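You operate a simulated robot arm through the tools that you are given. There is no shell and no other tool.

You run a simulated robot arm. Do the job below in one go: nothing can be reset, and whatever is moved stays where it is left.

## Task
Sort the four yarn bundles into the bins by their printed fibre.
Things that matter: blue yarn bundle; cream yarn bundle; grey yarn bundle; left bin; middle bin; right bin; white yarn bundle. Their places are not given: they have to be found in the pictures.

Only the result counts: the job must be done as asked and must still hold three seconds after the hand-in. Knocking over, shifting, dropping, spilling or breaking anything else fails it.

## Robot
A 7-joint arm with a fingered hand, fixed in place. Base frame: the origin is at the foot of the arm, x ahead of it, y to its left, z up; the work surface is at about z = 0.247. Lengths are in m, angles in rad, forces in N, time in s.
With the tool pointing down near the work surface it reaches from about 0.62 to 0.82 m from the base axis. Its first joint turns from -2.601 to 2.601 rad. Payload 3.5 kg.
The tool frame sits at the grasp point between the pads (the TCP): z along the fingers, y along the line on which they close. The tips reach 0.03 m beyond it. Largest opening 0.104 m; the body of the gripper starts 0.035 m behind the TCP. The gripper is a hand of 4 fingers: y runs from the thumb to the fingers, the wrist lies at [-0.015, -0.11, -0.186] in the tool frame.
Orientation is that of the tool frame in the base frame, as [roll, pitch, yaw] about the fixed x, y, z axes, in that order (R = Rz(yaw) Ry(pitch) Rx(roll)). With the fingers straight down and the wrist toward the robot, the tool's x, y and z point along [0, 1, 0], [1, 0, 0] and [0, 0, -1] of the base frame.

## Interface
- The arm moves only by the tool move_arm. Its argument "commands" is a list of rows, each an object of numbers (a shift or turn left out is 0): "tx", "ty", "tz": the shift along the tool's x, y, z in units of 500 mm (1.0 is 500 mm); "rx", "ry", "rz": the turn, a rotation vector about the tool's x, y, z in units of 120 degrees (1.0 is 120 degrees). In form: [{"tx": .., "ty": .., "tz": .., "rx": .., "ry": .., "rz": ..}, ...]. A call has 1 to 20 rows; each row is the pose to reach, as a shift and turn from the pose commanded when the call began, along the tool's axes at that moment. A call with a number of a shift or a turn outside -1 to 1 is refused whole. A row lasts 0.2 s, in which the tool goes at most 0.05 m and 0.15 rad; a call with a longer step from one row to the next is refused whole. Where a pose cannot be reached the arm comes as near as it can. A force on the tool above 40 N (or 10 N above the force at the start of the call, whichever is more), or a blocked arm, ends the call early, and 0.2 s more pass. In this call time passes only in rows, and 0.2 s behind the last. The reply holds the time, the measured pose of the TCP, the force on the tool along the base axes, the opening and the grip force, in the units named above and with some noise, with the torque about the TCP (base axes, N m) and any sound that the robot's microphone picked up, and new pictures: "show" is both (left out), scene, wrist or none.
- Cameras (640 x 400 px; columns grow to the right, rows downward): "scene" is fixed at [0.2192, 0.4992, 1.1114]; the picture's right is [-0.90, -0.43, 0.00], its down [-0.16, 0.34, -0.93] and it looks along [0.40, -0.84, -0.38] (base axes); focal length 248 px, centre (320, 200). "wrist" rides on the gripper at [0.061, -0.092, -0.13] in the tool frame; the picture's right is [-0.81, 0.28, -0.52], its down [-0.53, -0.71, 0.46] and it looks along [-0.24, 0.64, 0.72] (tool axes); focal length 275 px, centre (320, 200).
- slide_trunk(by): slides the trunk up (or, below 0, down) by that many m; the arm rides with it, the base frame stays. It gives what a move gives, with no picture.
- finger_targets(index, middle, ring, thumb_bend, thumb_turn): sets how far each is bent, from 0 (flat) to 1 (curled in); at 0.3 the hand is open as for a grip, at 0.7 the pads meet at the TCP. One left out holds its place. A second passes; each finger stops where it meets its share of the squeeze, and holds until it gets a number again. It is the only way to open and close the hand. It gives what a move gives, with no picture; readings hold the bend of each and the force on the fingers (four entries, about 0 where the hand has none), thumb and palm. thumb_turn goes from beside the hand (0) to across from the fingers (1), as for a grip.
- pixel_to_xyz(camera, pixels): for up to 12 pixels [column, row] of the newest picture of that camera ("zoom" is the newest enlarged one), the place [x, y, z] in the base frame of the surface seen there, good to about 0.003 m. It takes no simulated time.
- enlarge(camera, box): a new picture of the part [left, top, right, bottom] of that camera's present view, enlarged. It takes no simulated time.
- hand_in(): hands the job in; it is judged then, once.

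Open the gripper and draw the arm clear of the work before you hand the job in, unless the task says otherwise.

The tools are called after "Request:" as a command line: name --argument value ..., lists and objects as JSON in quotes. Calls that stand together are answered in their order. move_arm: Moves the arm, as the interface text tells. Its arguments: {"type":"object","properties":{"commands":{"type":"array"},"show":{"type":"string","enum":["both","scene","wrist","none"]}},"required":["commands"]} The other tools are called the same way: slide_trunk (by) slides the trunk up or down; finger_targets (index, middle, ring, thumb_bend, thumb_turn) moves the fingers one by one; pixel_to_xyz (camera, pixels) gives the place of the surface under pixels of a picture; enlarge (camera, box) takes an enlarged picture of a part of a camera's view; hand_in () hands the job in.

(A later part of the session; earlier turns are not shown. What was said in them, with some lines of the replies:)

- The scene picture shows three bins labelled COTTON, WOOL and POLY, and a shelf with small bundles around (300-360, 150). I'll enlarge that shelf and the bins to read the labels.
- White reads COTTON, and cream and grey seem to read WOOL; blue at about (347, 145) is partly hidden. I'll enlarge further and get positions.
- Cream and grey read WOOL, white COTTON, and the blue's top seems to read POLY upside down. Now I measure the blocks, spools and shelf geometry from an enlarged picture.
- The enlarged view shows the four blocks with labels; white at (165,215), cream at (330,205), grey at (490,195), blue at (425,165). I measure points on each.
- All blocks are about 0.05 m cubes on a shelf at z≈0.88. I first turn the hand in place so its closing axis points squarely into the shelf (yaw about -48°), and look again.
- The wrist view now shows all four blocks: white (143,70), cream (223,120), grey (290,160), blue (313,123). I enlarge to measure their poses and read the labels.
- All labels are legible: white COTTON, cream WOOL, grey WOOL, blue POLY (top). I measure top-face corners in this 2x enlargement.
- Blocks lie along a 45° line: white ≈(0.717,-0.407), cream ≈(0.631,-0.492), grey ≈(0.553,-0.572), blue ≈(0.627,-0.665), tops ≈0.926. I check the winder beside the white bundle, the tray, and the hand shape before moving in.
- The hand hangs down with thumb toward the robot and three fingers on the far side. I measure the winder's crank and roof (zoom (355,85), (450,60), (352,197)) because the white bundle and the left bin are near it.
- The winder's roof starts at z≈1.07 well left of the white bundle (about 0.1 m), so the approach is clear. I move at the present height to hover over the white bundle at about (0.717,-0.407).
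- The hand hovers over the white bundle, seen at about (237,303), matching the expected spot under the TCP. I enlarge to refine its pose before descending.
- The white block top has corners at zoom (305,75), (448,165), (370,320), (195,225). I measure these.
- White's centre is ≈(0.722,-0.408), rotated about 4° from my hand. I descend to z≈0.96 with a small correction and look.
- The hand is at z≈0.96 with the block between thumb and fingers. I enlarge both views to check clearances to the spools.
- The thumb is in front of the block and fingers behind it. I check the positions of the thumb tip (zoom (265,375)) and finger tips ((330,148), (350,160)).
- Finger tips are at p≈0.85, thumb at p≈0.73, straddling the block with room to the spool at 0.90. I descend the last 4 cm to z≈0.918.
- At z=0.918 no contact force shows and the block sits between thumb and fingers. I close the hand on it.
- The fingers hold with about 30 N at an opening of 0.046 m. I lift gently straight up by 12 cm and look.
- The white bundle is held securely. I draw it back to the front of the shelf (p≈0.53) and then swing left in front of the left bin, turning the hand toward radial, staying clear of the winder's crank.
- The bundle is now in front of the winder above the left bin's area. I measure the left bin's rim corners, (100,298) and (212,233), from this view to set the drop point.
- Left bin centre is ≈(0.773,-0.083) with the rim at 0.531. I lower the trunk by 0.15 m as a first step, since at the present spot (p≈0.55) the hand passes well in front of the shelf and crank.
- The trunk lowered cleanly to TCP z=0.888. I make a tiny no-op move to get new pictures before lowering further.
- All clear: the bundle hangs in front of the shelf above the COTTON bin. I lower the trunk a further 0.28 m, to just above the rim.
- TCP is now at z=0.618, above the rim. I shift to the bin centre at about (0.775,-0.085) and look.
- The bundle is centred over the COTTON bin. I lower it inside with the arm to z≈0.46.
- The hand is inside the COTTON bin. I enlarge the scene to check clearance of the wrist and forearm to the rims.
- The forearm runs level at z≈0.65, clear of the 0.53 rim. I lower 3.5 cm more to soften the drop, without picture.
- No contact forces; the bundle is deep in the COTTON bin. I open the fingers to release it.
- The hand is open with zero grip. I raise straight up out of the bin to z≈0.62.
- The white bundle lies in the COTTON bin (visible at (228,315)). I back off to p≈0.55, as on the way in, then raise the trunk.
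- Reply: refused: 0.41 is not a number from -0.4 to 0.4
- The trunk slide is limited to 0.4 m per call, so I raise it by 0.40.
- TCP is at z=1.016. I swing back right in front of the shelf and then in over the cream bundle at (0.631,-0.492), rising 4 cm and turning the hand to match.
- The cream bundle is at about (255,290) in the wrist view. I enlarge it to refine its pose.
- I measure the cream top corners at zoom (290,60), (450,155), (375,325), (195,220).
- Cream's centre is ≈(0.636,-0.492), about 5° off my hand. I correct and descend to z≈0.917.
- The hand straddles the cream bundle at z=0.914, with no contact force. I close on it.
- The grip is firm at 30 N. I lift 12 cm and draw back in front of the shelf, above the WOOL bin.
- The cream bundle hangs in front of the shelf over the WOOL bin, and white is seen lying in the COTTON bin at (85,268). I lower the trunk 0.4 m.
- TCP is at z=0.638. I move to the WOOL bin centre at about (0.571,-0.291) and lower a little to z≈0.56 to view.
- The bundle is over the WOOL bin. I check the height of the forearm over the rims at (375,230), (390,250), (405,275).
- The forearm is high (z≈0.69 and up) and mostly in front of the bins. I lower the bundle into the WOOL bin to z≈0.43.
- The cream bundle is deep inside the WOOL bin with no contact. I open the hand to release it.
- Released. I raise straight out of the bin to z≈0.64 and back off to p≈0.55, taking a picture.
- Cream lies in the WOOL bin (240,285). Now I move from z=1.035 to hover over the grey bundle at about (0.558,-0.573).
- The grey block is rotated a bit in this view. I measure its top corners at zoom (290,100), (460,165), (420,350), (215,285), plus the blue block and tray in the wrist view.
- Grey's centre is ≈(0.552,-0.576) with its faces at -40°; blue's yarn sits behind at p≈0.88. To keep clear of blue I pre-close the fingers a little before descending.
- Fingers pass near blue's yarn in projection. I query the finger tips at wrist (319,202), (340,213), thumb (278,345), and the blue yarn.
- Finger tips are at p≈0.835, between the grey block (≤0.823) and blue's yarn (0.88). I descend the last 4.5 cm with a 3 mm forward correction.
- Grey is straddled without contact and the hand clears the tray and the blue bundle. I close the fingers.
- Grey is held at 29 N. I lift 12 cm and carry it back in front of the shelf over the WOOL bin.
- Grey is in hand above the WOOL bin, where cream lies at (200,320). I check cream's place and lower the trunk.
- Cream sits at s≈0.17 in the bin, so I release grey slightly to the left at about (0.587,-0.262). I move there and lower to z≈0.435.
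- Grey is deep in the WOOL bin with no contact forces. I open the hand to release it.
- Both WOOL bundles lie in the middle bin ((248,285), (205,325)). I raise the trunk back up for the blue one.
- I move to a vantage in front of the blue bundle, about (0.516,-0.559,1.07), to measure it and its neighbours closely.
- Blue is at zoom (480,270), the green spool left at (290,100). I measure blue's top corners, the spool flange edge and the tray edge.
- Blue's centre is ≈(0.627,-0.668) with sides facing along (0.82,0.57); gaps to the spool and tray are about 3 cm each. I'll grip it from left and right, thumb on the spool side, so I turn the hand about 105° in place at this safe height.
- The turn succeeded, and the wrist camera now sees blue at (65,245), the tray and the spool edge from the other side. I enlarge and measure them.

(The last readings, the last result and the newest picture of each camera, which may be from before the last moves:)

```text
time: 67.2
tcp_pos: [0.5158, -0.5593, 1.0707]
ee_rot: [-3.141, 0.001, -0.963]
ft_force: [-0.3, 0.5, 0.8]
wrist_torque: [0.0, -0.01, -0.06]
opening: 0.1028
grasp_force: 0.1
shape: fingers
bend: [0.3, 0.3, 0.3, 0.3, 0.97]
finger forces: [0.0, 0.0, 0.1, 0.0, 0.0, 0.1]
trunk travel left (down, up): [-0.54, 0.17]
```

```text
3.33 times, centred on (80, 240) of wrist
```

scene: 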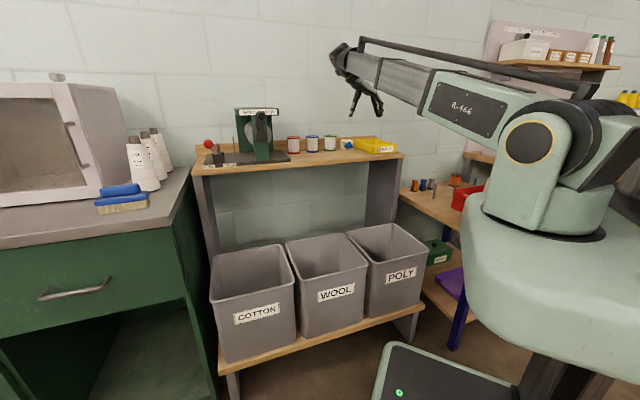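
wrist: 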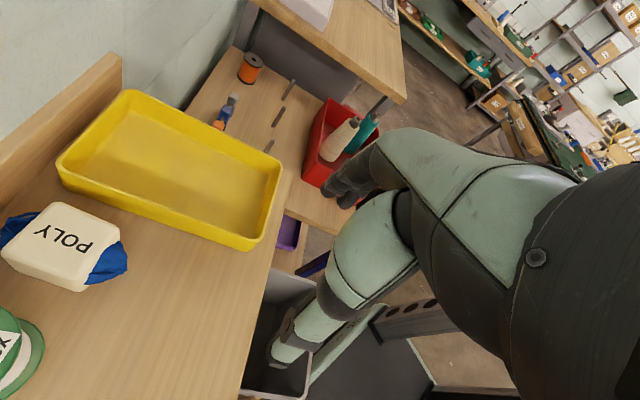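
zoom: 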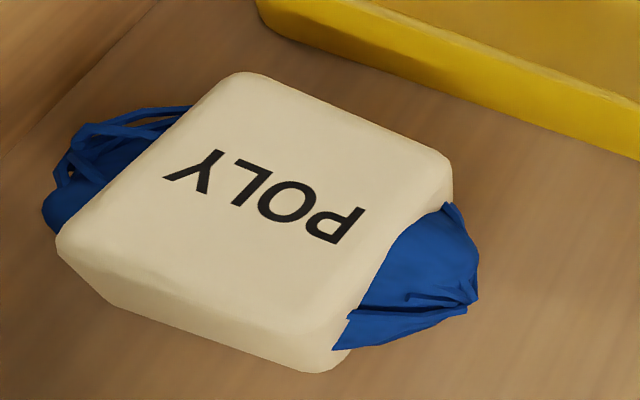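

Now blue and the gap to the tray are seen clearly. I measure block corners at zoom (240,78), (445,170), (305,335), (65,240), the tray's near edge, and the spool.

Request:
pixel_to_xyz --camera "zoom" --pixels '[[240, 80], [442, 172], [310, 330], [70, 240], [260, 200], [50, 215], [472, 290], [270, 15], [400, 75], [550, 135], [320, 30], [340, 350]]'

Request:
pixel_to_xyz --camera "wrist" --pixels '[[60, 165], [100, 190], [150, 215], [200, 235], [245, 247], [62, 178], [150, 222], [30, 320], [43, 345], [15, 315], [40, 370], [55, 300]]'

```text
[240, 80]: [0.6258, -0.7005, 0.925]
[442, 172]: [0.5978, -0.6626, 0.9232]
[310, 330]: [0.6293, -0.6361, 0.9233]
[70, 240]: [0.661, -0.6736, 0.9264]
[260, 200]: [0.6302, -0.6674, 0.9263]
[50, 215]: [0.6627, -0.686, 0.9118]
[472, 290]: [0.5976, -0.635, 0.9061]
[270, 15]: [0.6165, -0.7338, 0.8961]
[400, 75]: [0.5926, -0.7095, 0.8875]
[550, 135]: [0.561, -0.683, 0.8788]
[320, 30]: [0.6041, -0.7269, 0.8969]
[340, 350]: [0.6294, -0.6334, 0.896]
```

```text
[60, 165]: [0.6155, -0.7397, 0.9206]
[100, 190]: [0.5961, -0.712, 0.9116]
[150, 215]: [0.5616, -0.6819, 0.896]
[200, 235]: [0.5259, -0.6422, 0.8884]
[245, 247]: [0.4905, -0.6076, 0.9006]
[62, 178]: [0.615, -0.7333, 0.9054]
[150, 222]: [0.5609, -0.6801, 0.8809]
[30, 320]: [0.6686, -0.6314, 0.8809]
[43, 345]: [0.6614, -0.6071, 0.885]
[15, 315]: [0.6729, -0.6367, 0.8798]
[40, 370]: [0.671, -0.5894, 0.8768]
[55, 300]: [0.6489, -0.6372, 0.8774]
```

Blue's centre is (0.628,-0.668), faces at -52°, with the tray edge at s≈-0.084 and spool edge at s≈0.026. I pre-close the hand to about 7 cm and move over it at this height, 8 mm in front of its centre.

Request:
finger_targets --index 0.44 --middle 0.44 --ring 0.44 --thumb_bend 0.44

Request:
move_arm --commands '[{"tx": 0.073, "ty": -0.015, "rz": -0.006}, {"tx": 0.146, "ty": -0.03, "rz": -0.012}, {"tx": 0.219, "ty": -0.044, "rz": -0.018}, {"tx": 0.291, "ty": -0.059, "rz": -0.024}]' --show "both"

```text
time: 68.2
tcp_pos: [0.5152, -0.5591, 1.0706]
ee_rot: [-3.141, 0.0, -0.961]
ft_force: [0.9, -0.4, 0.4]
wrist_torque: [0.01, -0.03, 0.04]
opening: 0.0683
grasp_force: 0.0
shape: fingers
bend: [0.44, 0.44, 0.44, 0.44, 0.97]
finger forces: [0.0, 0.0, 0.0, 0.1, 0.0, 0.1]
trunk travel left (down, up): [-0.54, 0.17]
```

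```text
time: 69.2
tcp_pos: [0.6051, -0.645, 1.0652]
ee_rot: [3.141, -0.003, -0.91]
ft_force: [-0.6, -0.3, 0.3]
wrist_torque: [-0.01, 0.02, 0.04]
opening: 0.0681
grasp_force: 0.1
shape: fingers
bend: [0.44, 0.44, 0.44, 0.44, 0.97]
finger forces: [0.0, 0.0, 0.0, 0.0, 0.0, 0.0]
out of reach, approached as far as the arm can: row 4
trunk travel left (down, up): [-0.54, 0.17]
```

scene: 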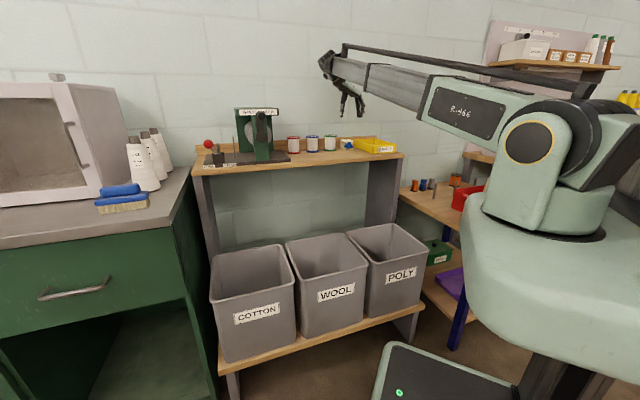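
wrist: 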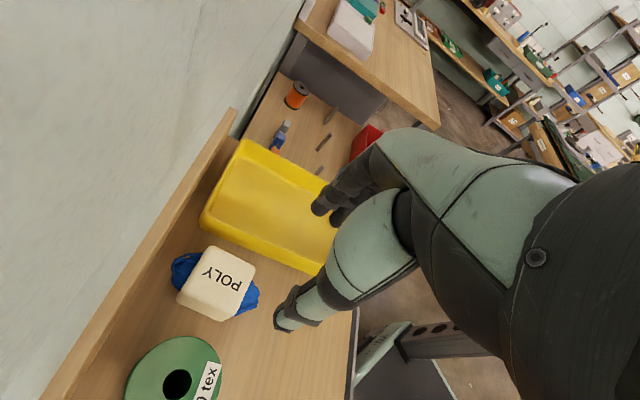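

The arm stops about 2.5 cm short here (r≈0.884); the upright hand cannot reach. I back off 3 cm and tilt the hand 12° about its closing axis, so the fingers lean outward and the wrist stays nearer the robot.

Request:
move_arm --commands '[{"tx": -0.06, "ry": 0.0}, {"tx": -0.06, "ry": 0.05}, {"tx": -0.06, "ry": 0.1}]' --show "both"

```text
time: 70.0
tcp_pos: [0.5875, -0.6216, 1.0667]
ee_rot: [-3.141, -0.21, -0.91]
ft_force: [-0.3, -0.4, 0.3]
wrist_torque: [0.02, 0.0, 0.0]
opening: 0.0682
grasp_force: 0.1
shape: fingers
bend: [0.44, 0.44, 0.44, 0.44, 0.97]
finger forces: [0.0, 0.1, 0.0, 0.1, 0.1, 0.0]
trunk travel left (down, up): [-0.54, 0.17]
```

scene: 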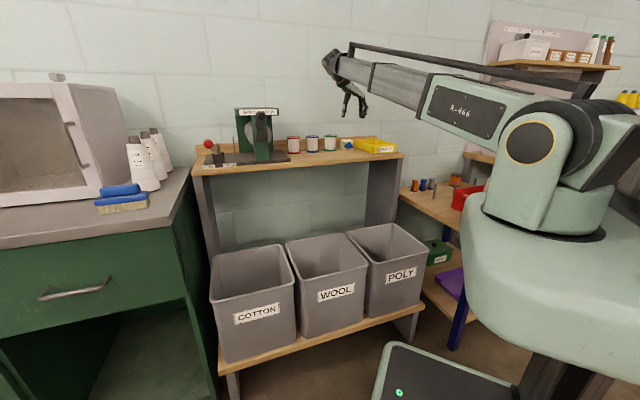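
wrist: 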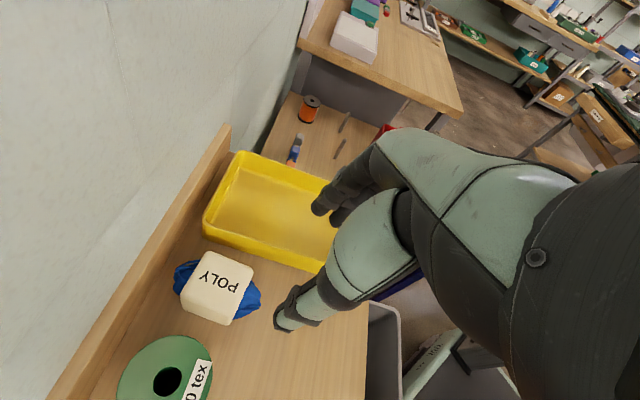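

The tilt works (pitch 12°) and the commanded pose follows the real one. I re-measure the blue block from this view (about (218,288)), along with the tray and the spool.

Request:
enlarge --camera "wrist" --box '[110, 220, 350, 370]'

```text
2.67 times, centred on (230, 295) of wrist
```

zoom: 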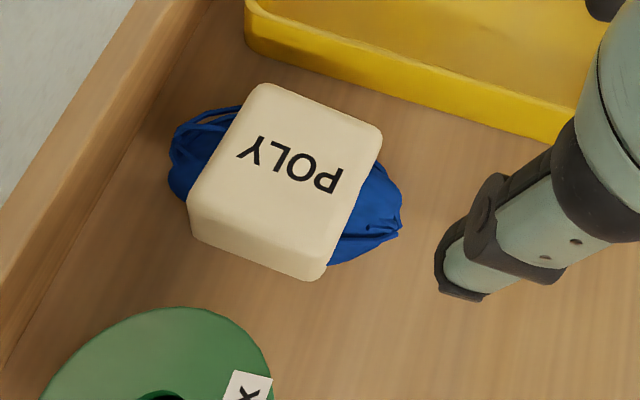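

I measure blue's top corners at zoom (262,88), (380,135), (325,268), (195,212), the side face, spool edge and tray rim.

Request:
pixel_to_xyz --camera "zoom" --pixels '[[262, 90], [376, 137], [315, 258], [195, 208], [285, 175], [312, 275], [195, 235], [398, 215], [175, 165], [255, 15], [400, 70], [520, 110]]'

Request:
pixel_to_xyz --camera "zoom" --pixels '[[180, 308], [240, 330], [270, 370], [100, 330], [160, 395], [250, 42], [380, 92], [500, 128], [455, 295], [440, 260], [500, 210], [320, 105]]'

```text
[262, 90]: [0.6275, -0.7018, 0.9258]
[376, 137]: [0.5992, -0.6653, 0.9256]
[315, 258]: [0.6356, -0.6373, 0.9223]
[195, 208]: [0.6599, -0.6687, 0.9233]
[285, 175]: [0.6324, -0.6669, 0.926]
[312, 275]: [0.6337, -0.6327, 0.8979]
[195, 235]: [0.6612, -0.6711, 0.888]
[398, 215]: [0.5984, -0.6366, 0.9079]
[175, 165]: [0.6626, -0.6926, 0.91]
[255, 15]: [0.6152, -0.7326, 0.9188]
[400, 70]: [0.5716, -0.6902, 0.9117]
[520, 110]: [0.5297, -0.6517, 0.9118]
```

```text
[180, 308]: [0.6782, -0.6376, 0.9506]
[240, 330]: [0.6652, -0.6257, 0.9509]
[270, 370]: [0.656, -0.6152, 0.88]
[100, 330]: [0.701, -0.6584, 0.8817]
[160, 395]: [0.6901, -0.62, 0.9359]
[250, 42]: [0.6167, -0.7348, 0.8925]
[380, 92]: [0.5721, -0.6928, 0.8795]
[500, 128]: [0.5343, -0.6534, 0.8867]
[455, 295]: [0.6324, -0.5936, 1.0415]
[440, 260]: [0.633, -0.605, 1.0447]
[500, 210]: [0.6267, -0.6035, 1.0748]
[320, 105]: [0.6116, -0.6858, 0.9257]
```

The hand's thumb is about 18 mm thick, so I set the thumb at 0.5 and leave fingers at 0.44, and place the TCP slightly left and 12 mm forward of blue's centre for about 6 mm clearance all round. First above it at this height.

Request:
finger_targets --thumb_bend 0.5

Request:
move_arm --commands '[{"tx": 0.05, "ty": -0.007, "tz": 0.01}, {"tx": 0.0986, "ty": -0.0143, "tz": 0.021}]' --show "both"

Request:
enlarge --camera "wrist" --box '[180, 180, 380, 380]'

Request:
enlarge --camera "scene" --box '[300, 30, 400, 160]'

```text
time: 71.0
tcp_pos: [0.5865, -0.6213, 1.0649]
ee_rot: [3.141, -0.21, -0.912]
ft_force: [0.1, 0.0, -0.5]
wrist_torque: [-0.02, 0.0, -0.02]
opening: 0.0606
grasp_force: 0.0
shape: fingers
bend: [0.44, 0.44, 0.44, 0.5, 0.97]
finger forces: [0.0, 0.0, 0.0, 0.0, 0.1, 0.0]
trunk travel left (down, up): [-0.54, 0.17]
```

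```text
time: 71.6
tcp_pos: [0.6233, -0.6584, 1.0643]
ee_rot: [-3.142, -0.209, -0.911]
ft_force: [0.0, -0.8, 0.5]
wrist_torque: [0.0, -0.01, -0.01]
opening: 0.0603
grasp_force: 0.1
shape: fingers
bend: [0.44, 0.44, 0.44, 0.5, 0.97]
finger forces: [0.0, 0.0, 0.1, 0.0, 0.0, 0.0]
trunk travel left (down, up): [-0.54, 0.17]
```

scene: 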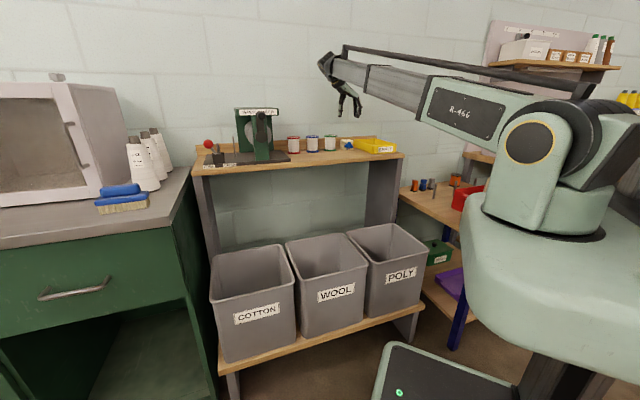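
wrist: 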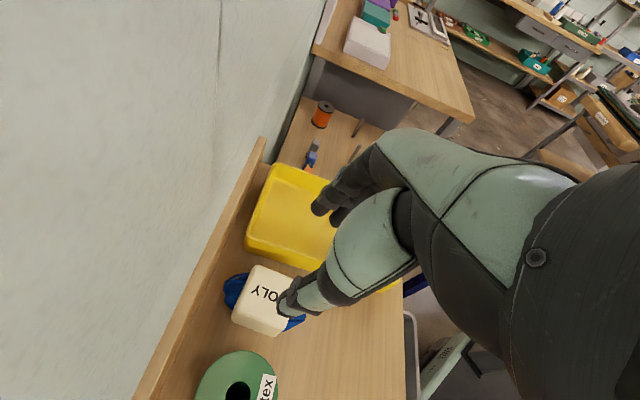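

```text
2.00 times, centred on (280, 280) of wrist
```

zoom: 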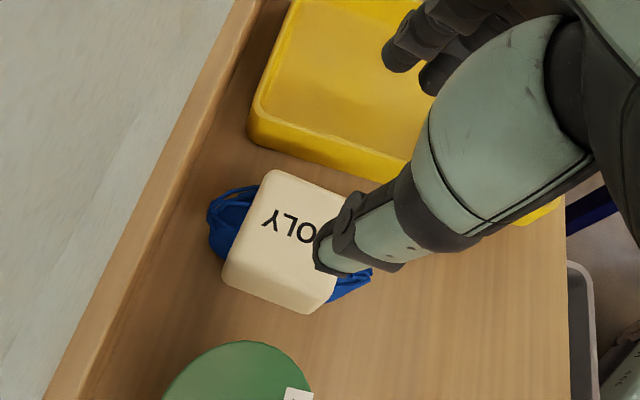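

```text
3.08 times, centred on (350, 95) of scene
```

zoom: 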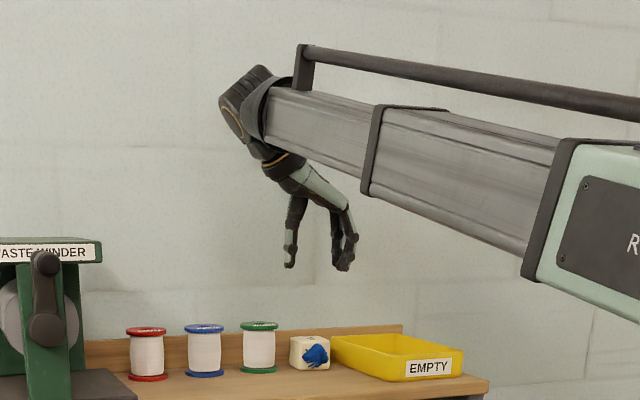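

The hand reaches this spot. I measure the thumb tip at wrist (281,308), (290,300) and finger tips (316,208), (335,218), and blue's visible corner again.

Request:
pixel_to_xyz --camera "wrist" --pixels '[[281, 308], [284, 312], [295, 314], [290, 290], [316, 210], [322, 213], [335, 218], [335, 195], [254, 270], [232, 320], [270, 333], [300, 280]]'

Request:
pixel_to_xyz --camera "zoom" --pixels '[[289, 263], [293, 250], [284, 262], [340, 262], [350, 262], [337, 255], [355, 238], [333, 240], [258, 324], [275, 328], [293, 345], [328, 345]]'

```text
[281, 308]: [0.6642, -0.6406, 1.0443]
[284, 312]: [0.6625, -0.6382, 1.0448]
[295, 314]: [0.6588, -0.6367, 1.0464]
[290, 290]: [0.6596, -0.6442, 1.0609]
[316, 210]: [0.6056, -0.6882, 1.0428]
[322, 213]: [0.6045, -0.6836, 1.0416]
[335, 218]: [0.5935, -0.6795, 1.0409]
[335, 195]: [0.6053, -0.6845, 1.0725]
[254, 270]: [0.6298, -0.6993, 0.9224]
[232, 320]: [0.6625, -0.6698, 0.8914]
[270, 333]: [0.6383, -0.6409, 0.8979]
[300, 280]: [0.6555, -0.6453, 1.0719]
```

```text
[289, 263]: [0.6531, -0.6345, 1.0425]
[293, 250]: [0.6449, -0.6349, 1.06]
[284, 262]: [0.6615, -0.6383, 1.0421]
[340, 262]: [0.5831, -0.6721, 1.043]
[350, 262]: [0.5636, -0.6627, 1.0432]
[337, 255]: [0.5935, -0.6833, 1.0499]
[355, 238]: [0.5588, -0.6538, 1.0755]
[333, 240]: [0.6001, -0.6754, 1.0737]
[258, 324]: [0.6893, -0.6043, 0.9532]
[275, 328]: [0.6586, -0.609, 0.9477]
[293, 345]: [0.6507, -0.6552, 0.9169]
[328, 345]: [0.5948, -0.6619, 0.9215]
```

Thumb's outer face is at y≈-0.043 and fingers from 0.032 to 0.05, so all fit between the spool and tray. I descend to z≈0.985 first, shifting 1.5 mm toward the spool side.

Request:
move_arm --commands '[{"tx": -0.011, "ty": -0.003, "tz": 0.052}, {"tx": -0.022, "ty": -0.003, "tz": 0.104}, {"tx": -0.033, "ty": -0.003, "tz": 0.155}]' --show "both"

Request:
enlarge --camera "wrist" --box '[180, 180, 380, 380]'

Request:
enlarge --camera "scene" --box '[310, 90, 390, 160]'

```text
time: 72.4
tcp_pos: [0.6242, -0.6548, 0.9853]
ee_rot: [-3.141, -0.208, -0.909]
ft_force: [0.6, -0.2, 0.0]
wrist_torque: [0.0, 0.04, 0.01]
opening: 0.0603
grasp_force: 0.0
shape: fingers
bend: [0.44, 0.44, 0.44, 0.5, 0.97]
finger forces: [0.1, 0.0, 0.1, 0.1, 0.0, 0.0]
trunk travel left (down, up): [-0.54, 0.17]
```

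scene: 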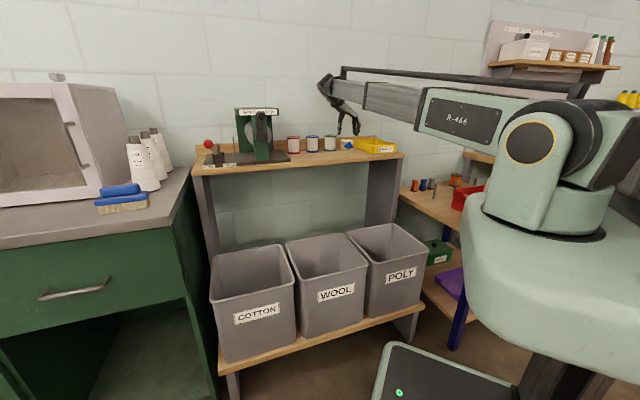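
wrist: 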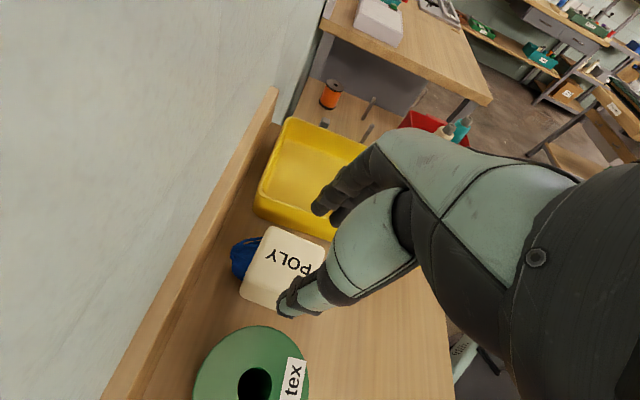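

```text
2.00 times, centred on (280, 280) of wrist
```

zoom: 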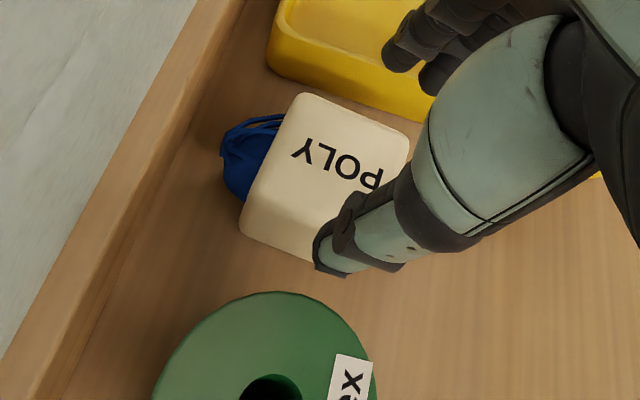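

```text
5.71 times, centred on (350, 125) of scene
```

zoom: 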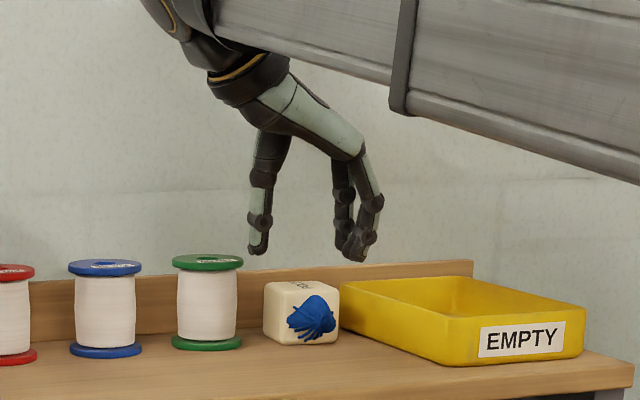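

The hand is lower now, with thumb left and fingers right of blue. I measure the thumb tip (wrist (281,312)), fingers, blue's corners and spool flange again from this view.

Request:
pixel_to_xyz --camera "wrist" --pixels '[[281, 308], [284, 314], [296, 316], [316, 210], [335, 218], [267, 228], [325, 248], [243, 288], [270, 305], [262, 265], [255, 330], [285, 338]]'

Request:
pixel_to_xyz --camera "zoom" --pixels '[[258, 245], [250, 248], [265, 235], [345, 250], [362, 255], [370, 210], [240, 262], [268, 290], [275, 335], [333, 340], [338, 285], [345, 290]]'

```text
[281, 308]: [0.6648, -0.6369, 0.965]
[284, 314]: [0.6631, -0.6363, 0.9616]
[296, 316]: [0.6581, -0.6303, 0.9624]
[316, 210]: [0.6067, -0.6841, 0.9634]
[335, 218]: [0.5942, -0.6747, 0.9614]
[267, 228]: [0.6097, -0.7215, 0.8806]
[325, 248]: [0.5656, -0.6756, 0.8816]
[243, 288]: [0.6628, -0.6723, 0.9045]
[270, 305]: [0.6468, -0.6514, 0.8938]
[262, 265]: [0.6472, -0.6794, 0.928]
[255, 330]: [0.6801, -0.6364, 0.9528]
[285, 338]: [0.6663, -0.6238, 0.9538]
```

```text
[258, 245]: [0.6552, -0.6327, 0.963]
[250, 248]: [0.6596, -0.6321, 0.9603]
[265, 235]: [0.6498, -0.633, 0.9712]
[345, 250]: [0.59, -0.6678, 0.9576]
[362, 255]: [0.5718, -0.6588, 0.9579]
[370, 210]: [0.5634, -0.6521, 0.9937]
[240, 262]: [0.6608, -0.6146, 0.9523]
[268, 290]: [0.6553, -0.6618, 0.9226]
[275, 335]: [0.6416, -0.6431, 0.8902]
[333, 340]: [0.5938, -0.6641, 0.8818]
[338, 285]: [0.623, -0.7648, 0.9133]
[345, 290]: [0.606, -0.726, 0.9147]
```

Clearances check out: thumb outer s≈0.0195 vs spool 0.030, thumb inner ≈5 mm off the block, fingers ≈4–5 mm off the block and well off the tray (-0.085). I descend straight to z≈0.927.

Request:
move_arm --commands '[{"tx": -0.006, "tz": 0.029}, {"tx": -0.012, "tz": 0.058}, {"tx": -0.018, "tz": 0.086}, {"tx": -0.0243, "tz": 0.114}]' --show "both"

Request:
enlarge --camera "wrist" --box '[180, 180, 380, 380]'

Request:
enlarge --camera "scene" --box '[310, 90, 390, 160]'

```text
time: 73.4
tcp_pos: [0.6243, -0.655, 0.9274]
ee_rot: [-3.14, -0.21, -0.912]
ft_force: [0.3, 0.5, 0.0]
wrist_torque: [0.01, 0.0, 0.01]
opening: 0.0604
grasp_force: 0.1
shape: fingers
bend: [0.44, 0.44, 0.44, 0.5, 0.97]
finger forces: [0.0, 0.1, 0.0, 0.0, 0.0, 0.0]
trunk travel left (down, up): [-0.54, 0.17]
```

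scene: 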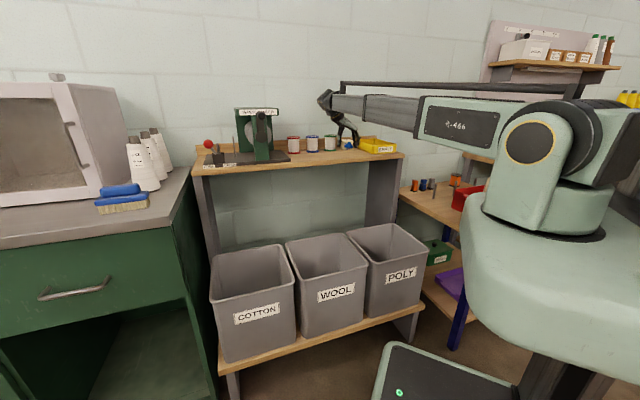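
wrist: 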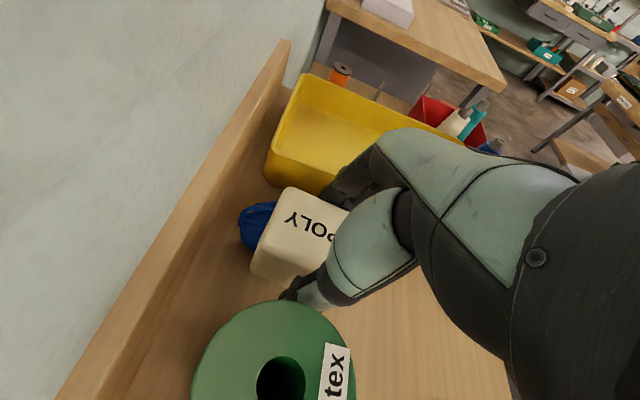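

```text
2.00 times, centred on (280, 280) of wrist
```

zoom: 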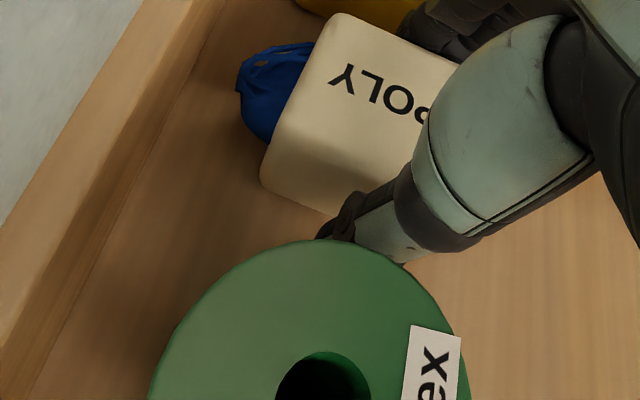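

```text
5.71 times, centred on (350, 125) of scene
```

zoom: 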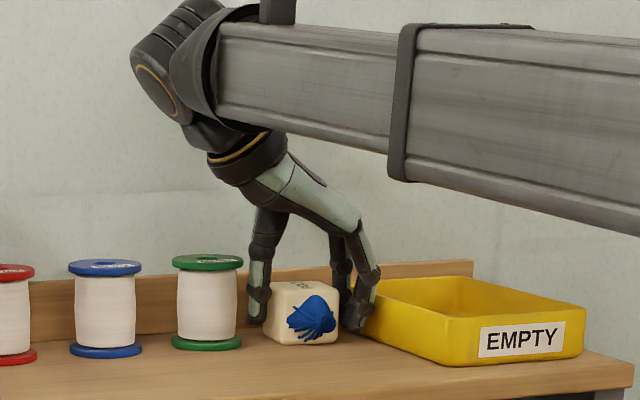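

The hand straddles blue with gaps visible on both sides and no contact force. I close on the block.

Request:
finger_targets --index 0.75 --middle 0.75 --ring 0.75 --thumb_bend 0.75

```text
time: 74.4
tcp_pos: [0.6244, -0.6552, 0.9265]
ee_rot: [-3.14, -0.21, -0.911]
ft_force: [-0.9, -0.6, -0.1]
wrist_torque: [-0.07, -0.03, -0.01]
opening: 0.0466
grasp_force: 28.7
shape: fingers
bend: [0.59, 0.63, 0.72, 0.51, 0.91]
finger forces: [11.1, 9.1, 7.9, 0.0, 29.6, 0.0]
trunk travel left (down, up): [-0.54, 0.17]
```

Blue is held at about 29 N. I lift straight up 12 cm.

Request:
move_arm --commands '[{"tx": 0.004, "tz": -0.02}, {"tx": 0.013, "tz": -0.06}, {"tx": 0.026, "tz": -0.12}, {"tx": 0.038, "tz": -0.18}, {"tx": 0.05, "tz": -0.235}]' --show "both"

```text
time: 75.6
tcp_pos: [0.6252, -0.6563, 1.0482]
ee_rot: [-3.141, -0.21, -0.91]
ft_force: [0.2, -0.8, -0.1]
wrist_torque: [0.0, -0.01, -0.02]
opening: 0.0469
grasp_force: 28.8
shape: fingers
bend: [0.59, 0.63, 0.72, 0.51, 0.91]
finger forces: [10.5, 9.0, 8.5, 0.0, 29.4, 0.0]
trunk travel left (down, up): [-0.54, 0.17]
```

scene: 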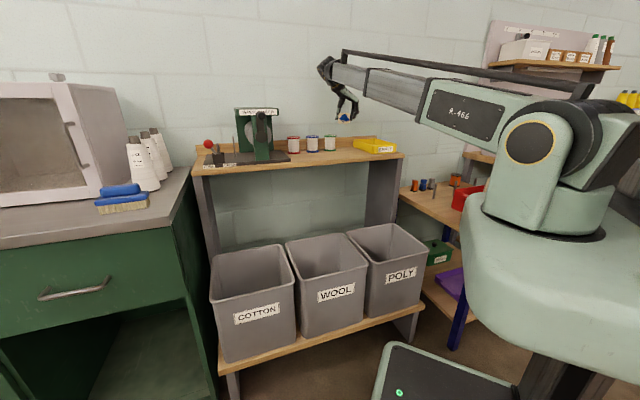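
wrist: 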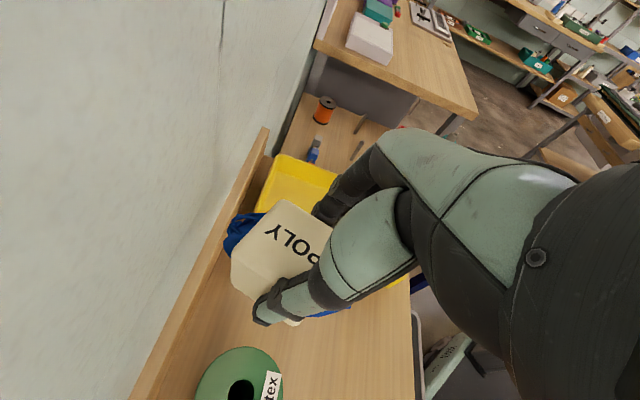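

Blue is lifted clear. I draw it back toward the robot, to about p≈0.62 in front of the shelf over the POLY bin, holding the height.

Request:
move_arm --commands '[{"tx": -0.078, "ty": 0.021, "tz": -0.017}, {"tx": -0.156, "ty": 0.042, "tz": -0.033}, {"tx": -0.234, "ty": 0.063, "tz": -0.05}, {"tx": -0.312, "ty": 0.083, "tz": -0.066}, {"tx": -0.39, "ty": 0.104, "tz": -0.083}, {"tx": -0.468, "ty": 0.125, "tz": -0.099}, {"tx": -0.546, "ty": 0.146, "tz": -0.116}]' --show "both"

```text
time: 77.2
tcp_pos: [0.3958, -0.4815, 1.0469]
ee_rot: [-3.14, -0.209, -0.911]
ft_force: [-0.2, -0.6, -0.3]
wrist_torque: [0.02, -0.01, 0.04]
opening: 0.0471
grasp_force: 28.2
shape: fingers
bend: [0.59, 0.63, 0.72, 0.51, 0.91]
finger forces: [10.4, 8.8, 8.6, 0.0, 29.4, 0.0]
trunk travel left (down, up): [-0.54, 0.17]
```

scene: 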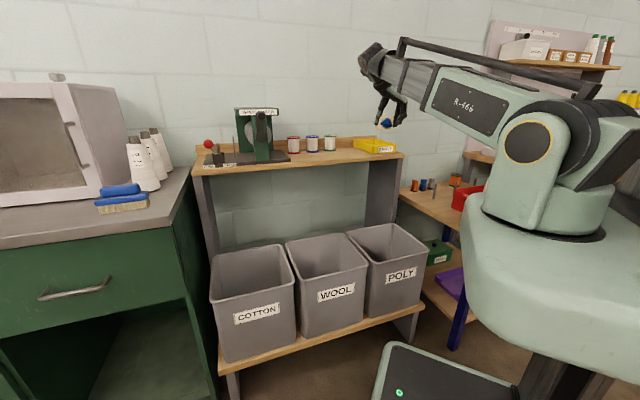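
wrist: 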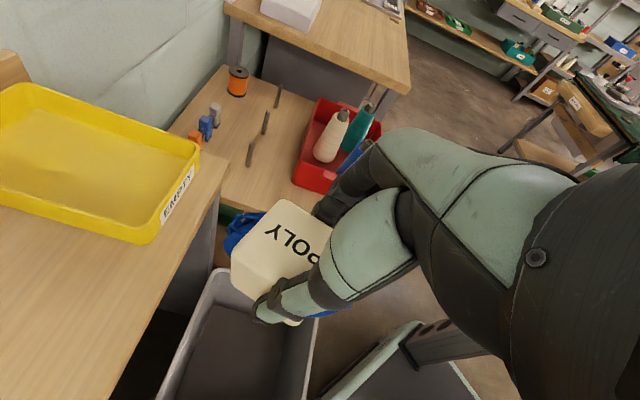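

Blue is over the POLY bin area. I undo the tilt, then turn the hand back so the wrist points toward the robot.

Request:
move_arm --commands '[{"ry": -0.05}, {"ry": -0.1}]' --show "none"

Request:
move_arm --commands '[{"rz": -0.067}, {"rz": -0.135}, {"rz": -0.202}, {"rz": -0.269}, {"rz": -0.336}, {"rz": -0.404}, {"rz": -0.471}, {"rz": -0.538}, {"rz": -0.606}, {"rz": -0.673}, {"rz": -0.74}, {"rz": -0.8}]' --show "both"

```text
time: 77.8
tcp_pos: [0.3969, -0.4816, 1.0486]
ee_rot: [3.142, 0.001, -0.911]
ft_force: [0.7, 1.0, -0.1]
wrist_torque: [-0.04, 0.02, -0.01]
opening: 0.0471
grasp_force: 28.8
shape: fingers
bend: [0.59, 0.63, 0.72, 0.51, 0.91]
finger forces: [10.4, 8.9, 8.7, 0.0, 29.5, 0.0]
trunk travel left (down, up): [-0.54, 0.17]
```

```text
time: 80.4
tcp_pos: [0.3972, -0.4807, 1.0479]
ee_rot: [-3.141, 0.0, 0.768]
ft_force: [-0.5, -0.2, -0.6]
wrist_torque: [-0.02, 0.01, -0.03]
opening: 0.0472
grasp_force: 28.1
shape: fingers
bend: [0.6, 0.64, 0.72, 0.51, 0.91]
finger forces: [10.2, 8.9, 8.7, 0.0, 29.5, 0.0]
trunk travel left (down, up): [-0.54, 0.17]
```

scene: 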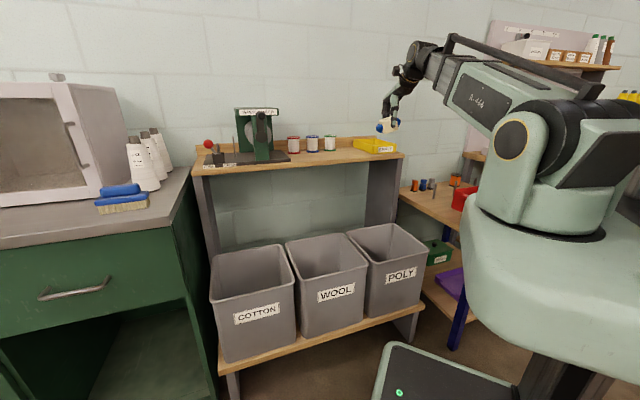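
wrist: 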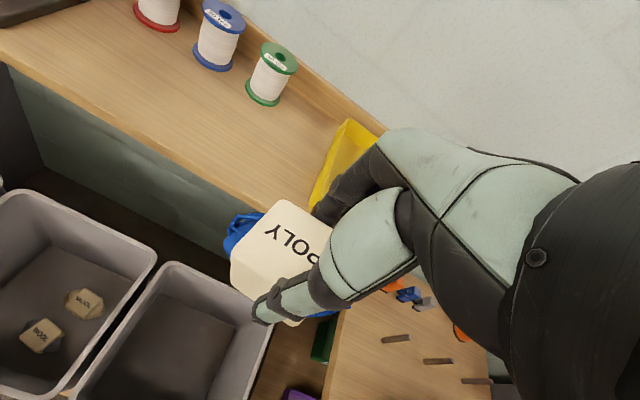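

The POLY bin is below, its rim visible around (165,265)-(270,320). I back off slightly to s≈-0.085, p≈0.58, well in front of the shelf edge, then lower the trunk 0.4 m.

Request:
move_arm --commands '[{"tx": -0.027, "ty": -0.04}, {"tx": -0.053, "ty": -0.081}]' --show "none"

Request:
slide_trunk --by -0.4

```text
time: 81.0
tcp_pos: [0.3476, -0.4702, 1.0468]
ee_rot: [3.141, 0.0, 0.767]
ft_force: [-0.1, -0.1, -0.2]
wrist_torque: [0.01, 0.03, -0.01]
opening: 0.0473
grasp_force: 29.1
shape: fingers
bend: [0.6, 0.64, 0.72, 0.51, 0.91]
finger forces: [10.2, 9.0, 8.7, 0.1, 29.5, 0.0]
trunk travel left (down, up): [-0.54, 0.17]
```

```text
time: 84.8
tcp_pos: [0.3497, -0.4709, 0.6477]
ee_rot: [-3.141, -0.001, 0.766]
ft_force: [-0.1, 0.4, 0.2]
wrist_torque: [-0.01, -0.02, 0.01]
opening: 0.0475
grasp_force: 28.5
shape: fingers
bend: [0.6, 0.64, 0.72, 0.51, 0.91]
finger forces: [10.3, 9.0, 8.8, 0.0, 29.5, 0.0]
trunk travel left (down, up): [-0.14, 0.57]
```

TCP is at z=0.648 above the rim. I shift 3 cm outward to the bin's middle and look before lowering.

Request:
move_arm --commands '[{"tx": 0.002, "ty": 0.064}, {"tx": 0.002, "ty": 0.064, "tz": 0.08}]' --show "both"

Request:
enlarge --camera "scene" --box '[320, 180, 480, 305]'

```text
time: 85.4
tcp_pos: [0.3731, -0.4923, 0.6059]
ee_rot: [-3.141, 0.0, 0.766]
ft_force: [0.0, -0.3, -1.0]
wrist_torque: [-0.02, -0.01, -0.02]
opening: 0.0472
grasp_force: 28.9
shape: fingers
bend: [0.6, 0.64, 0.72, 0.51, 0.91]
finger forces: [10.1, 9.0, 8.9, 0.0, 29.5, 0.0]
trunk travel left (down, up): [-0.14, 0.57]
```

scene: 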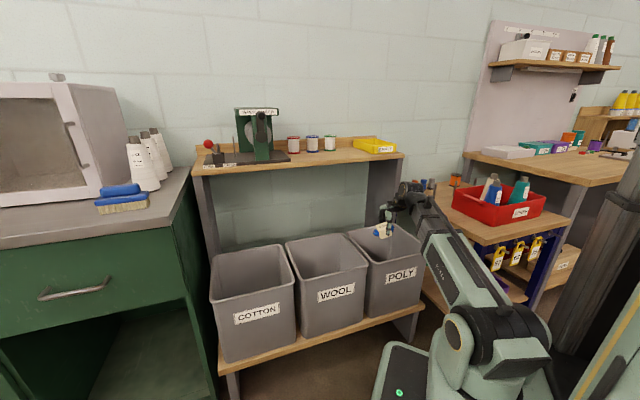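
wrist: 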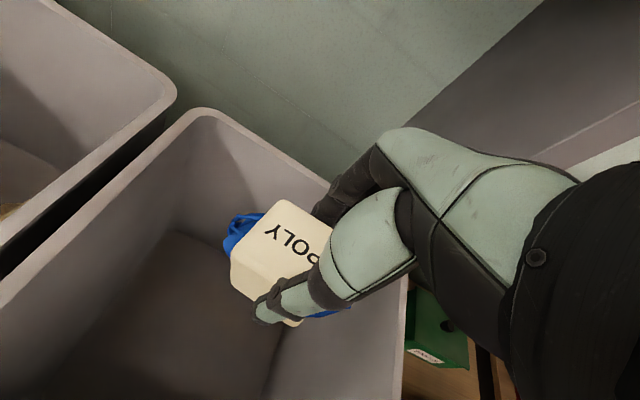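

```text
3.20 times, centred on (400, 242) of scene
```

zoom: 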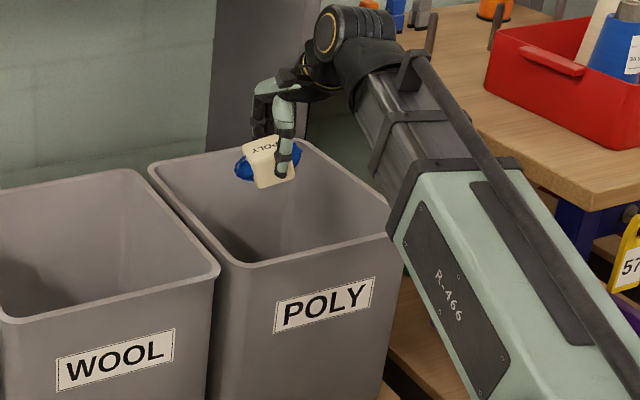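

Blue is over the POLY bin. Before lowering I check the bench at the right (scene (415,190), (440,205)) and forearm heights near the bin rim.

Request:
pixel_to_xyz --camera "scene" --pixels '[[440, 195], [440, 215], [402, 187], [415, 205], [425, 225], [430, 245], [445, 270], [412, 240], [405, 195], [390, 212], [455, 230], [410, 300]]'

Request:
pixel_to_xyz --camera "wrist" --pixels '[[205, 112], [300, 165], [130, 180], [400, 300], [440, 320], [600, 140], [320, 185], [290, 350], [200, 260], [405, 380], [500, 100], [20, 290]]'

```text
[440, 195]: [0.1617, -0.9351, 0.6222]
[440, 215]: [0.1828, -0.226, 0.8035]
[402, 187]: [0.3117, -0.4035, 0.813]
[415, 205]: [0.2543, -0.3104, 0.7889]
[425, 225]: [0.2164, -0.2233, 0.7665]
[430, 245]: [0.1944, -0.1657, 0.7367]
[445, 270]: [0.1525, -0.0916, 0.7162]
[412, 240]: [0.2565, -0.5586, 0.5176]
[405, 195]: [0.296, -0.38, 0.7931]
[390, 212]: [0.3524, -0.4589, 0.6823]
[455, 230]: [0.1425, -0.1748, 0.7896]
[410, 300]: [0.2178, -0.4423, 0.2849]
```

```text
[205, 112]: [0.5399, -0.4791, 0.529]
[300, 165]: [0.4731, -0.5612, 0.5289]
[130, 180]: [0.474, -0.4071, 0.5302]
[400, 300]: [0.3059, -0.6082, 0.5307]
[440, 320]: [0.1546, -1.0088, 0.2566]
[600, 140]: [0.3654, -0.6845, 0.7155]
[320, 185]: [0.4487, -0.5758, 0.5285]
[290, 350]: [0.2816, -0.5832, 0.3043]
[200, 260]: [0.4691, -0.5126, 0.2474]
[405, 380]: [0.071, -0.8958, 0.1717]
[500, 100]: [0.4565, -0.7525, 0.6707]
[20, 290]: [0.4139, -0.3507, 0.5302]
```

The hand is centred (s≈-0.084) and everything is clear. I lower blue to z≈0.43 inside the POLY bin.

Request:
move_arm --commands '[{"tz": 0.08}, {"tz": 0.16}, {"tz": 0.24}, {"tz": 0.32}, {"tz": 0.35}]' --show "both"

```text
time: 86.6
tcp_pos: [0.3709, -0.4936, 0.431]
ee_rot: [3.139, 0.0, 0.764]
ft_force: [0.0, -0.2, -0.2]
wrist_torque: [-0.04, -0.02, 0.04]
opening: 0.0476
grasp_force: 28.6
shape: fingers
bend: [0.6, 0.64, 0.72, 0.51, 0.91]
finger forces: [10.2, 9.0, 9.0, 0.0, 29.3, 0.0]
trunk travel left (down, up): [-0.14, 0.57]
```

scene: 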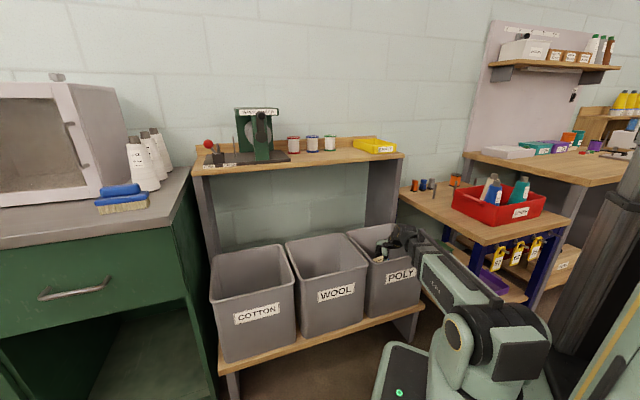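
wrist: 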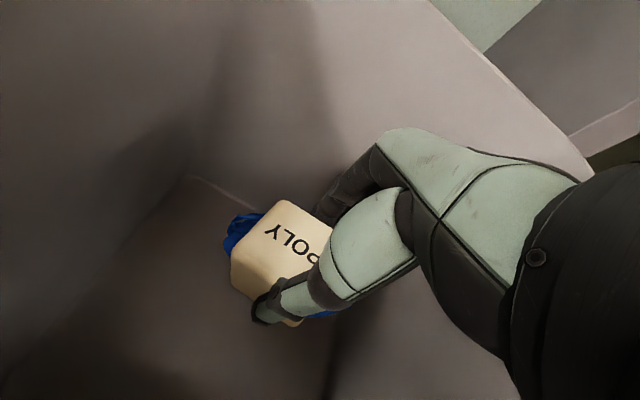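

Blue is deep in the POLY bin with no contact. I open the hand and then rise straight out.

Request:
finger_targets --index 0.3 --middle 0.3 --ring 0.3 --thumb_bend 0.3

Request:
move_arm --commands '[{"tz": -0.08}, {"tz": -0.16}, {"tz": -0.24}, {"tz": -0.32}, {"tz": -0.4}, {"tz": -0.43}]' --show "both"

```text
time: 87.6
tcp_pos: [0.3714, -0.4925, 0.4312]
ee_rot: [-3.141, 0.001, 0.764]
ft_force: [0.2, 0.7, 0.3]
wrist_torque: [-0.01, 0.0, 0.02]
opening: 0.103
grasp_force: 0.0
shape: fingers
bend: [0.3, 0.3, 0.3, 0.3, 0.97]
finger forces: [0.0, 0.0, 0.0, 0.1, 0.1, 0.0]
trunk travel left (down, up): [-0.14, 0.57]
```

```text
time: 89.0
tcp_pos: [0.3716, -0.4914, 0.6493]
ee_rot: [-3.141, -0.001, 0.765]
ft_force: [0.3, 0.7, 0.7]
wrist_torque: [-0.01, 0.02, -0.01]
opening: 0.1029
grasp_force: 0.1
shape: fingers
bend: [0.3, 0.3, 0.3, 0.3, 0.97]
finger forces: [0.0, 0.1, 0.0, 0.0, 0.1, 0.0]
trunk travel left (down, up): [-0.14, 0.57]
```

scene: 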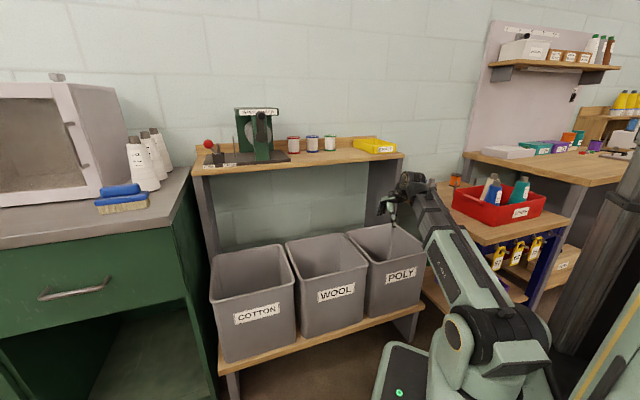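
wrist: 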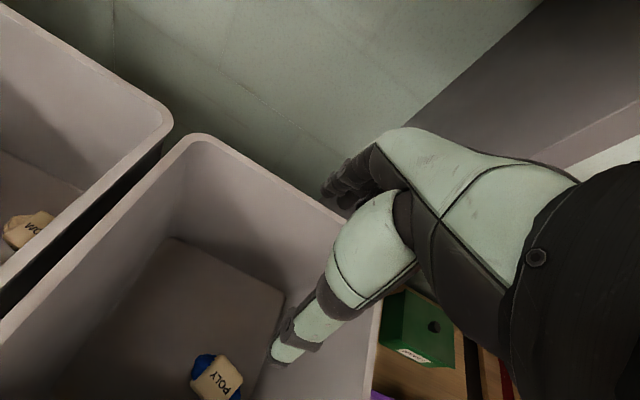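

Blue lies in the POLY bin at (217,380). I back off a little from the shelf and raise the trunk to draw the arm clear.

Request:
move_arm --commands '[{"ty": -0.06}, {"ty": -0.09}]' --show "none"

Request:
slide_trunk --by 0.4

Request:
move_arm --commands '[{"tz": -0.06}, {"tz": -0.1}]' --show "both"

```text
time: 89.6
tcp_pos: [0.342, -0.4596, 0.6489]
ee_rot: [-3.141, 0.0, 0.767]
ft_force: [-0.4, -0.4, 0.1]
wrist_torque: [-0.02, 0.02, 0.0]
opening: 0.103
grasp_force: 0.1
shape: fingers
bend: [0.3, 0.3, 0.3, 0.3, 0.97]
finger forces: [0.0, 0.0, 0.0, 0.0, 0.1, 0.0]
trunk travel left (down, up): [-0.14, 0.57]
```

```text
time: 93.4
tcp_pos: [0.3416, -0.4579, 1.0476]
ee_rot: [-3.141, 0.0, 0.765]
ft_force: [0.3, 1.0, 0.0]
wrist_torque: [-0.01, 0.02, -0.01]
opening: 0.103
grasp_force: 0.0
shape: fingers
bend: [0.3, 0.3, 0.3, 0.3, 0.97]
finger forces: [0.0, 0.1, 0.1, 0.0, 0.0, 0.0]
trunk travel left (down, up): [-0.54, 0.17]
```

```text
time: 94.0
tcp_pos: [0.3437, -0.4585, 1.0999]
ee_rot: [-3.141, 0.0, 0.764]
ft_force: [0.5, 0.5, -0.4]
wrist_torque: [-0.03, 0.01, 0.02]
opening: 0.1031
grasp_force: 0.0
shape: fingers
bend: [0.3, 0.3, 0.3, 0.3, 0.97]
finger forces: [0.1, 0.0, 0.0, 0.0, 0.1, 0.0]
trunk travel left (down, up): [-0.54, 0.17]
```

scene: 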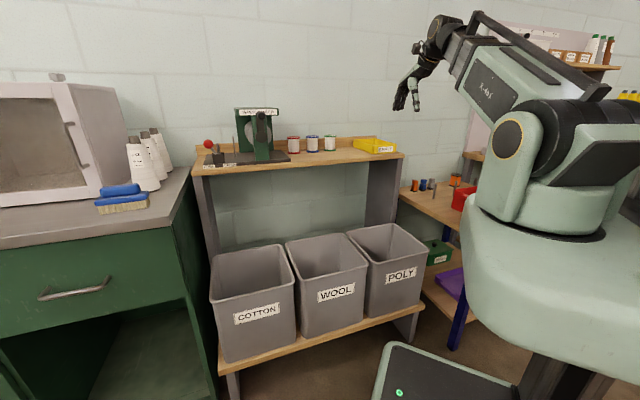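
wrist: 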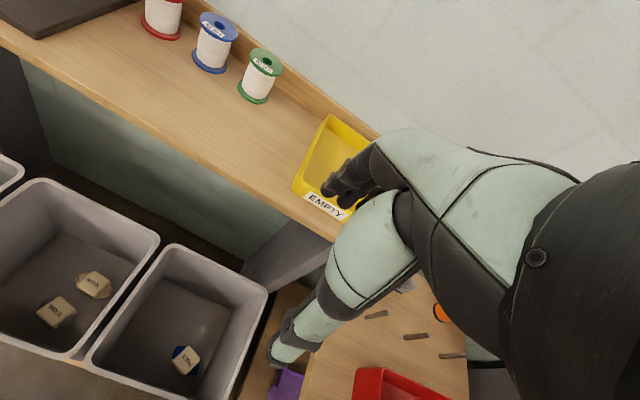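

The wrist view shows both WOOL bundles in the middle bin and blue in the POLY bin; the arm is clear with the hand open. I check the shelf once more for anything disturbed.

Request:
enlarge --camera "scene" --box '[195, 100, 415, 180]'

Request:
enlarge --camera "wrist" --box '[0, 170, 280, 400]'

Request:
enlarge --camera "scene" --box '[200, 220, 440, 370]'

```text
2.91 times, centred on (305, 140) of scene
```

zoom: 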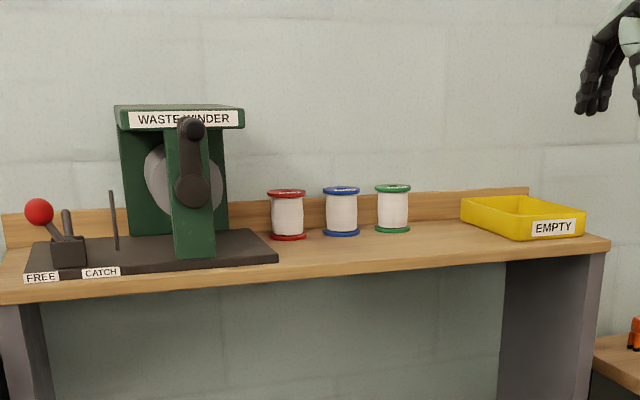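

```text
1.74 times, centred on (140, 285) of wrist
```

zoom: 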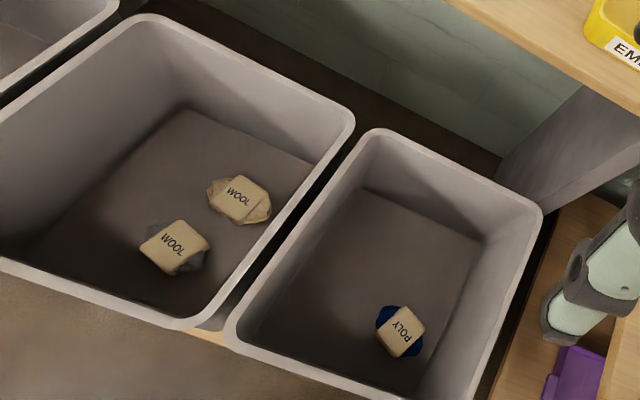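

```text
2.67 times, centred on (320, 295) of scene
```

zoom: 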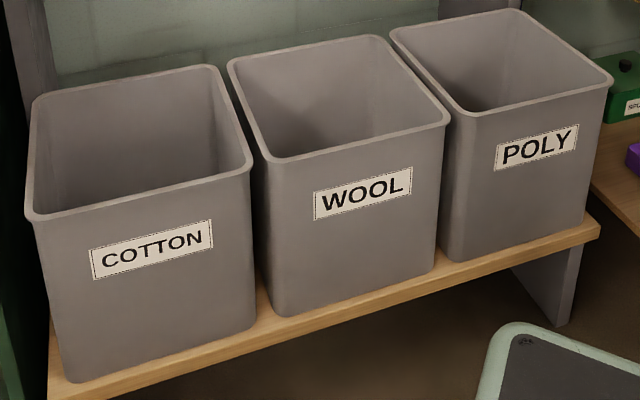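

All four bundles lie in the right bins (white COTTON, cream and grey WOOL, blue POLY), and the spools, tray, winder and bins stand as before. The hand is open and clear, so I hand the job in.

Request:
hand_in

```text
The job is handed in.
```

The four yarn bundles are sorted by their printed fibre, and I handed the job in with the hand open and the arm clear of the shelf.

| Bundle | Label | Bin |
|---|---|---|
| White | COTTON | Left (COTTON) |
| Cream | WOOL | Middle (WOOL) |
| Grey | WOOL | Middle (WOOL) |
| Blue | POLY | Right (POLY) |

In the last pictures before hand-in, the cream, grey and blue bundles were in their bins. White was out of the final view; I last saw it in the COTTON bin earlier in the job. The spools, the yellow tray, the winder and the bins looked undisturbed.

Each bundle was released inside its bin and fell about 15 cm to the floor of it. The tool reported only that the job was handed in, not how it was judged.
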